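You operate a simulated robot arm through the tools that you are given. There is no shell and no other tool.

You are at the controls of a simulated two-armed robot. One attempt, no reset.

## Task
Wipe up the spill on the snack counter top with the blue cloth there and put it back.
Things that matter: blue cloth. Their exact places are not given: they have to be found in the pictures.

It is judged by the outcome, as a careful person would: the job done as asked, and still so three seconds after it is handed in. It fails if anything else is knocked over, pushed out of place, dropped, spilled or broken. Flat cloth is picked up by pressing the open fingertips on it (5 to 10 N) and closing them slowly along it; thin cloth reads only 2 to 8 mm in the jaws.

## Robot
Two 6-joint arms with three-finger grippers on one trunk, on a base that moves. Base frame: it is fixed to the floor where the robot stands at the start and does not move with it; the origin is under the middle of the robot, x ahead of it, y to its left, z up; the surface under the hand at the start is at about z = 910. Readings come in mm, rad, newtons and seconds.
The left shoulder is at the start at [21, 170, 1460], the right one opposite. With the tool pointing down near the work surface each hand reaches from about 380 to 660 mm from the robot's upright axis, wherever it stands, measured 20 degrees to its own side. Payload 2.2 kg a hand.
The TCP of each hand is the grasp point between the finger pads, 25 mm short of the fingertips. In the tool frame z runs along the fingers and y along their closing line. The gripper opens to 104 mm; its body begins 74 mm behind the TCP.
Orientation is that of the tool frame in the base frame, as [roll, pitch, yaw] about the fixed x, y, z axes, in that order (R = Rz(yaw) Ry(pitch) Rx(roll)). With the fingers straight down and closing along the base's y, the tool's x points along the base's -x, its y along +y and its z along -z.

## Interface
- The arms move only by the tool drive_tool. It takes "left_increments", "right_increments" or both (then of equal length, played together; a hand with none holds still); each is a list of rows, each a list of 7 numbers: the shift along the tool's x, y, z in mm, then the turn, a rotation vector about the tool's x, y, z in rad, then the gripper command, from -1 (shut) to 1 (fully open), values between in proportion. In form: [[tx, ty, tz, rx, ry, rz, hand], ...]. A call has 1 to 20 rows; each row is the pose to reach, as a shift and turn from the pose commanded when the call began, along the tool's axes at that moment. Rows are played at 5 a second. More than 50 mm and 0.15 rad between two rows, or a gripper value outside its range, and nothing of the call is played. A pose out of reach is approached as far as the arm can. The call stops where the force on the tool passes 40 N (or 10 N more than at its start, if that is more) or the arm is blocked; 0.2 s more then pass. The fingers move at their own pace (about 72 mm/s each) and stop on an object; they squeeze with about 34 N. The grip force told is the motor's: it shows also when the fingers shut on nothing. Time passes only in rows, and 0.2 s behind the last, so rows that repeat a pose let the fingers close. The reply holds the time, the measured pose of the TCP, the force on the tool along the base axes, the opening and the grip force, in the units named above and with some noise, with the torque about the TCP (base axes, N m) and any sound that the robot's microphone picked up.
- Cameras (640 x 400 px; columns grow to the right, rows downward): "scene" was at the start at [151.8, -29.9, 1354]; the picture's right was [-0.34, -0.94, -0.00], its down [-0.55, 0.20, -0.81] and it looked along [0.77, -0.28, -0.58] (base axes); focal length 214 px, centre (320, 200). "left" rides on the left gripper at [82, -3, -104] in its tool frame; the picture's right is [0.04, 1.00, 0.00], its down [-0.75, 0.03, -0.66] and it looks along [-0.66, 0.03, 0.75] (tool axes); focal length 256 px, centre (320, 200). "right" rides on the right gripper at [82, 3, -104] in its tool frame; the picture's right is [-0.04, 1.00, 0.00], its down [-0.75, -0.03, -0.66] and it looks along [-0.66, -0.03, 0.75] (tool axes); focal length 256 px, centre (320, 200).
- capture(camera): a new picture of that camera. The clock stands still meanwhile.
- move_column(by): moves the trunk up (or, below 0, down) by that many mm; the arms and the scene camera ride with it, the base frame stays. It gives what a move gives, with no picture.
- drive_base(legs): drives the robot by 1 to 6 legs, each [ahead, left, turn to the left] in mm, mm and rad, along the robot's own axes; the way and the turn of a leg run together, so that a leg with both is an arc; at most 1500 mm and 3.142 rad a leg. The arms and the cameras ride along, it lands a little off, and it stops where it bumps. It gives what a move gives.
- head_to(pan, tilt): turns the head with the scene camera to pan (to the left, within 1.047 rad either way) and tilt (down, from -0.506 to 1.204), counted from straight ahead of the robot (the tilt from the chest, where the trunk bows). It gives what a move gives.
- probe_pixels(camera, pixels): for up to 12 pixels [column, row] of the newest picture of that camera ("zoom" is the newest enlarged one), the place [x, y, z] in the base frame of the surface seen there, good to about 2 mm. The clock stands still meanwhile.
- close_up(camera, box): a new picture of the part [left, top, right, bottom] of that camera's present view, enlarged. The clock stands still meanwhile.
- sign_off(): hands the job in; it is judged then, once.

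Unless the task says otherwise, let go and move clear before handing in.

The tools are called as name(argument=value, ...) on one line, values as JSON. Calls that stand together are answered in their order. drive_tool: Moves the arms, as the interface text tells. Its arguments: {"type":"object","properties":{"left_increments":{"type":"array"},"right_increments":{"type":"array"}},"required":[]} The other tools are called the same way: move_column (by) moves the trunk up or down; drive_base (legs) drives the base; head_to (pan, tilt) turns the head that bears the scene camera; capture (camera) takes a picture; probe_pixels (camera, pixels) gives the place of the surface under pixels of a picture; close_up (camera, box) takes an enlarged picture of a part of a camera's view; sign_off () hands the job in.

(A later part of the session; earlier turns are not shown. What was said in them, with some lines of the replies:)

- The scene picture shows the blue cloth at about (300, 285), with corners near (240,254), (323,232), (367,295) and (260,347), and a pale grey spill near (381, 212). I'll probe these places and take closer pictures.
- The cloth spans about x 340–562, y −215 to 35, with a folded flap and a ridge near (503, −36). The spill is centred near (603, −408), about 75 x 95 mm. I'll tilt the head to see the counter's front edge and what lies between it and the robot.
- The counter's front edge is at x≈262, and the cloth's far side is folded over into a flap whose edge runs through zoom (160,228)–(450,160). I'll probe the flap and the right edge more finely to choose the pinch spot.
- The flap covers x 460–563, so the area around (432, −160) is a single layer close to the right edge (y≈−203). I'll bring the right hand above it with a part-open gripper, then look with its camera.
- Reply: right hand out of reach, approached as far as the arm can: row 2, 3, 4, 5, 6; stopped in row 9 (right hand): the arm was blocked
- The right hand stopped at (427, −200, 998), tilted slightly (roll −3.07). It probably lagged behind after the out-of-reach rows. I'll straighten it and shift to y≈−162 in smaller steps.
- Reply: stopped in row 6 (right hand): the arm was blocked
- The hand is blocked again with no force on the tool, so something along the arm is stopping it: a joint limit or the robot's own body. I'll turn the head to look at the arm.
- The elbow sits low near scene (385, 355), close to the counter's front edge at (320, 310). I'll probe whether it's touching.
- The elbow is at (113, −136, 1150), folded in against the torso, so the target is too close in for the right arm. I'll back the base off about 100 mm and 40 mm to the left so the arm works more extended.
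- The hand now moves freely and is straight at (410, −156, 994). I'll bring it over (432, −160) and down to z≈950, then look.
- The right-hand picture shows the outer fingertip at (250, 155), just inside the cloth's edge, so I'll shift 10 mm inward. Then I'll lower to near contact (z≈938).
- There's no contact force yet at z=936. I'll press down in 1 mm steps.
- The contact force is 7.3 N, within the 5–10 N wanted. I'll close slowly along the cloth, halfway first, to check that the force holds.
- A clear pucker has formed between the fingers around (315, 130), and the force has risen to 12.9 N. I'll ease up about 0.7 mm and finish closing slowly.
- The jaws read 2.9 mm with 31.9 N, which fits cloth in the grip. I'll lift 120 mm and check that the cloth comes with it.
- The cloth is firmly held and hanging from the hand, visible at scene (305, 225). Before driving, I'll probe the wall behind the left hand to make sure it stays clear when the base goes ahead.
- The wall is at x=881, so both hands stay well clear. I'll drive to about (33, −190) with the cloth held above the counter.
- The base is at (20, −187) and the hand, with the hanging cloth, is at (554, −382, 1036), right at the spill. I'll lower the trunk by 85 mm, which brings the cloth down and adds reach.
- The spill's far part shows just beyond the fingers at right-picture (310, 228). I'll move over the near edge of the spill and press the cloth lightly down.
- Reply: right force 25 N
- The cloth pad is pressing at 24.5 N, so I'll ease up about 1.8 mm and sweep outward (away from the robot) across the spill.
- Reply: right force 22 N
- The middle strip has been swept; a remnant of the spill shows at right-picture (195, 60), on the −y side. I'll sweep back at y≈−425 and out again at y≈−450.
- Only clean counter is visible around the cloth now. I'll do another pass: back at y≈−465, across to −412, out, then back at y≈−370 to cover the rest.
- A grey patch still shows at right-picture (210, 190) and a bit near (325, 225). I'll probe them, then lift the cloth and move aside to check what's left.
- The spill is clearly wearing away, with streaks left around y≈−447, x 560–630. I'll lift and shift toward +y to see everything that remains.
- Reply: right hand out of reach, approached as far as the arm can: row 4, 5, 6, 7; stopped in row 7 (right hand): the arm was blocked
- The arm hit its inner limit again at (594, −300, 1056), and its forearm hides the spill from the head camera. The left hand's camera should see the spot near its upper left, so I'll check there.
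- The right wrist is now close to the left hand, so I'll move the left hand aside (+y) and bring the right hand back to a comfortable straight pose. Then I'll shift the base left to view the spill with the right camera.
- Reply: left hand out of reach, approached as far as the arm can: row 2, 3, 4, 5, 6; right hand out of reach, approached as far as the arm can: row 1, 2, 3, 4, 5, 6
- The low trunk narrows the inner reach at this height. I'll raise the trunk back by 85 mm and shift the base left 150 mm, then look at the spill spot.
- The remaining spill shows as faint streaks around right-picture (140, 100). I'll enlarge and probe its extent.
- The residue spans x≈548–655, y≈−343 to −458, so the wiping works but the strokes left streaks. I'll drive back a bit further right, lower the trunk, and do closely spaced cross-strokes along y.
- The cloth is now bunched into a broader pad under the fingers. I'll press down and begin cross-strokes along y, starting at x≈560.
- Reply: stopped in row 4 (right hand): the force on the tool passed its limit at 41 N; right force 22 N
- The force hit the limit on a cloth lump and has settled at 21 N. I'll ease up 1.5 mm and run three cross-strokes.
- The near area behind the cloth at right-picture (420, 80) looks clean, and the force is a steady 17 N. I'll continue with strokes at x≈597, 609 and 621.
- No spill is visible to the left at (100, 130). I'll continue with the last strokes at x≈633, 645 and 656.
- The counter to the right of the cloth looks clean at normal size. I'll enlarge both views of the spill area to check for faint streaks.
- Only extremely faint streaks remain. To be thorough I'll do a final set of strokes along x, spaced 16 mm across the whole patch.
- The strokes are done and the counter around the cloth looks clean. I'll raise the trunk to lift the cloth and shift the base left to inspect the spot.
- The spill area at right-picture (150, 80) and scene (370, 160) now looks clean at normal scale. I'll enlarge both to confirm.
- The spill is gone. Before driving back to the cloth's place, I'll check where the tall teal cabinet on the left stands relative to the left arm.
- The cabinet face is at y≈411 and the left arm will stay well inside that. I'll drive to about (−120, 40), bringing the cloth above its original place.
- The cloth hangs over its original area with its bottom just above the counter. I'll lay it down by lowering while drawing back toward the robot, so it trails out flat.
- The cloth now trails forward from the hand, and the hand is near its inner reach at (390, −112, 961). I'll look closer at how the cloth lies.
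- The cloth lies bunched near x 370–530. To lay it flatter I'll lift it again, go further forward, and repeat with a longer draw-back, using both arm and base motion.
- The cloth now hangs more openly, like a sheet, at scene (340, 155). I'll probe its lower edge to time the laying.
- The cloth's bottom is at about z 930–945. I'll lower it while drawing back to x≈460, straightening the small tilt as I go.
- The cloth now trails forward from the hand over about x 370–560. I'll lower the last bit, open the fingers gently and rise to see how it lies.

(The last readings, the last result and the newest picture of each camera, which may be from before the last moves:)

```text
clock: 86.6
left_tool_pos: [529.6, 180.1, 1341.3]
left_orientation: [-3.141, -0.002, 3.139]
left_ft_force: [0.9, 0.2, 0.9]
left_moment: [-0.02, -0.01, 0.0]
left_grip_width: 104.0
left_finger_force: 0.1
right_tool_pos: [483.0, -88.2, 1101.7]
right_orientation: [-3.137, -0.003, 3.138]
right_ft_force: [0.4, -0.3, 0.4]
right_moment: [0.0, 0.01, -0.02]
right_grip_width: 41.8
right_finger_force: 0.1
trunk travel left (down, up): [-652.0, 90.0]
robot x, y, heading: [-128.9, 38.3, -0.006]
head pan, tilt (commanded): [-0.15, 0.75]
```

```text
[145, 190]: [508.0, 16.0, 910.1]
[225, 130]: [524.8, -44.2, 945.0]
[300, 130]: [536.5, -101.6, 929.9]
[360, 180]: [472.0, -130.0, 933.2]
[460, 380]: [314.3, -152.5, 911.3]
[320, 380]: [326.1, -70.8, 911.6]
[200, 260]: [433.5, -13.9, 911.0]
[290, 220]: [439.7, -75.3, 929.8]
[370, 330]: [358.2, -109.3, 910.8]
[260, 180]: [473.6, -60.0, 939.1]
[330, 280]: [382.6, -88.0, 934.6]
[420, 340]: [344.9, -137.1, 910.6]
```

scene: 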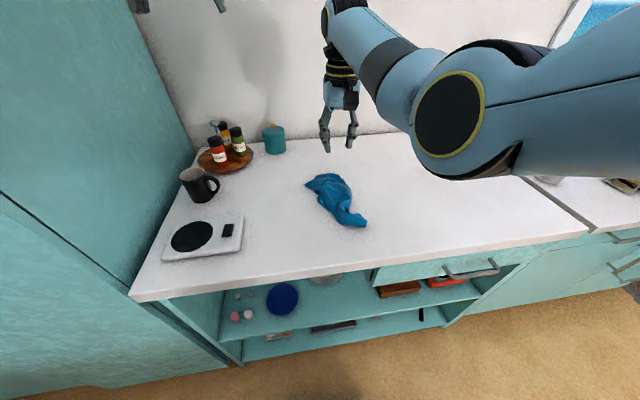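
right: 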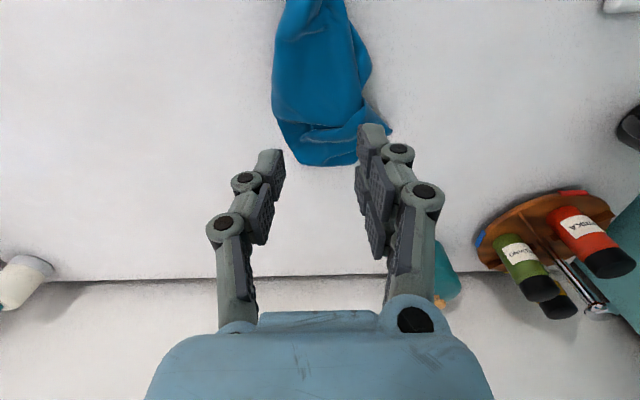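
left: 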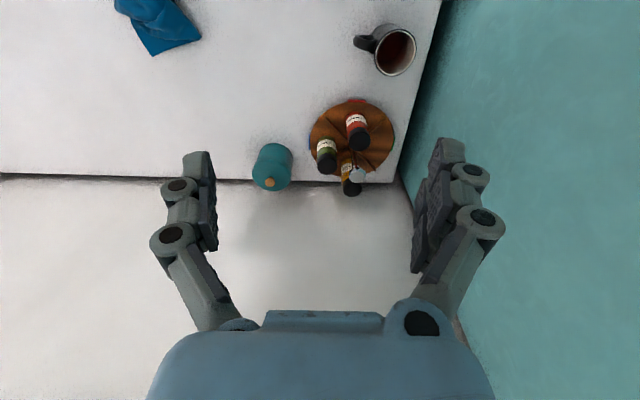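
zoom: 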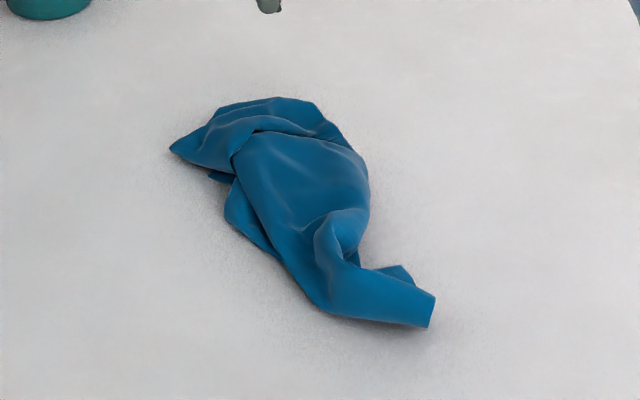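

The cloth is released and lies inside its original footprint (about x 345–560, y −145 to 0), no more than about 35 mm high. I'll lift the hand clear and make a final check of the spill area and the other objects.

drive_tool(right_increments=[[0, -20, -20, 0, 0, 0, 0], [0, -45, -40, 0, 0, 0, 0.2], [0, -75, -60, 0, 0, 0, 0.4], [0, -105, -75, 0, 0, 0, 0.6], [0, -135, -85, 0, 0, 0, 0.8], [0, -165, -90, 0, 0, 0, 1], [0, -165, -90, 0, 0, 0, 1]])

head_to(pan=-0.35, tilt=0.62)

capture(camera="scene")

capture(camera="right")

```text
clock: 88.2
left_tool_pos: [528.2, 180.8, 1342.9]
left_orientation: [-3.14, 0.001, 3.137]
left_ft_force: [-0.6, -0.2, 0.0]
left_moment: [-0.04, 0.01, 0.03]
left_grip_width: 104.0
left_finger_force: 0.1
right_tool_pos: [487.2, -255.4, 1187.1]
right_orientation: [-3.137, 0.001, 3.136]
right_ft_force: [-0.1, 1.3, -0.4]
right_moment: [-0.02, 0.0, 0.02]
right_grip_width: 104.0
right_finger_force: 0.1
right hand out of reach, approached as far as the arm can: row 5, 6, 7
trunk travel left (down, up): [-652.0, 90.0]
robot x, y, heading: [-128.3, 42.4, -0.003]
head pan, tilt (commanded): [-0.15, 0.75]
```

```text
clock: 88.9
left_tool_pos: [530.0, 179.1, 1342.1]
left_orientation: [3.141, -0.001, 3.138]
left_ft_force: [-1.0, -0.1, -0.1]
left_moment: [0.0, -0.03, -0.01]
left_grip_width: 104.0
left_finger_force: 0.1
right_tool_pos: [487.1, -255.0, 1186.8]
right_orientation: [-3.138, 0.001, 3.137]
right_ft_force: [-0.6, 0.8, -0.4]
right_moment: [0.01, 0.0, 0.0]
right_grip_width: 104.0
right_finger_force: 0.0
trunk travel left (down, up): [-652.0, 90.0]
robot x, y, heading: [-131.5, 41.0, -0.008]
head pan, tilt (commanded): [-0.351, 0.62]
```

```text
taken
```

scene: 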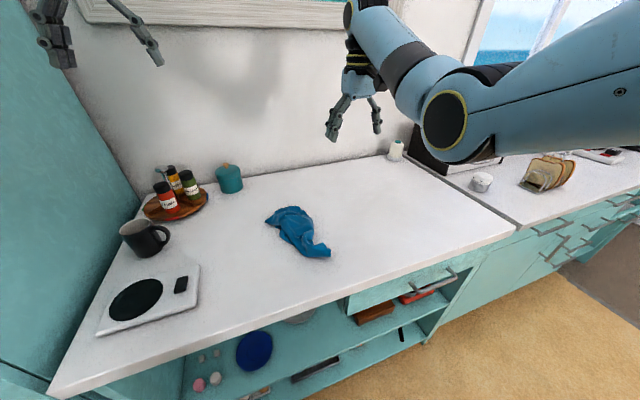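

```text
taken
```

right: 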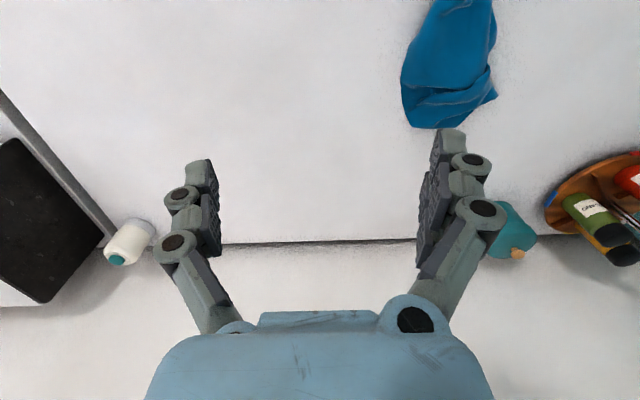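

Everything stands as before and the spill area looks clean. I'll enlarge it once more and confirm where the bottle and jar are.

close_up(camera="right", box=[100, 20, 360, 200])

probe_pixels(camera="scene", pixels=[[395, 150], [229, 178], [145, 240], [270, 222], [328, 255], [290, 208], [310, 225], [285, 235]])

close_up(camera="scene", box=[320, 150, 450, 230])

```text
2.22 times, centred on (230, 110) of right
```

zoom: 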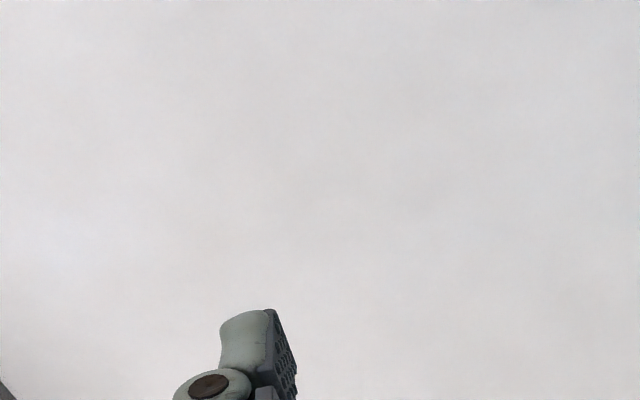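

```text
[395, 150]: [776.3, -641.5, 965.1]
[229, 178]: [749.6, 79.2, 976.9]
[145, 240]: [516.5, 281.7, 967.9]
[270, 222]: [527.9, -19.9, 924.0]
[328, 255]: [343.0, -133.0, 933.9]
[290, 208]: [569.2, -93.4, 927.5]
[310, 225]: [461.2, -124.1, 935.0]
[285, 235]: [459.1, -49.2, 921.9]
```

```text
4.92 times, centred on (385, 190) of scene
```

zoom: 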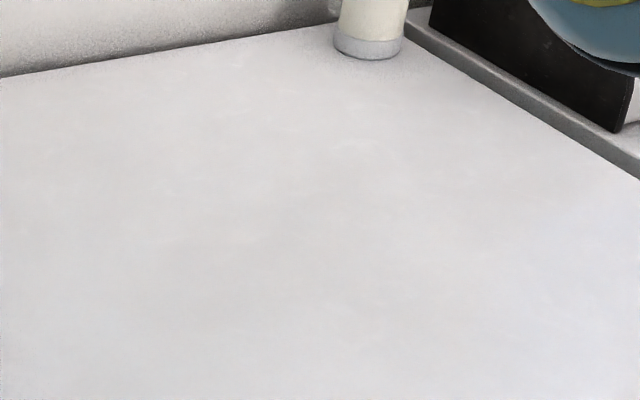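

The spill area shows no residue in either enlarged view. The bottle (776, −642) and jar (750, 79) are where they were, and the cloth is back on its original place, released, with both hands clear. It lies crumpled rather than flat. I'm handing the job in.

sign_off()

```text
The job is handed in.
```

I wiped up the spill with the blue cloth and put the cloth back where it was. In the final enlarged pictures the counter shows no trace of the spill.

- **Cloth:** it is released and lies inside its original footprint, about x 340–570 and y −145 to 0. It lies crumpled, no more than about 35 mm high. At the start it was mostly flat with one side folded over.
- **Other objects:** the bottle and jar measured within a few mm of where they started. The mug, spice board and scale look untouched in the pictures.
- **Hands:** the right hand let go and moved up and clear before I handed in. The left hand never touched anything.
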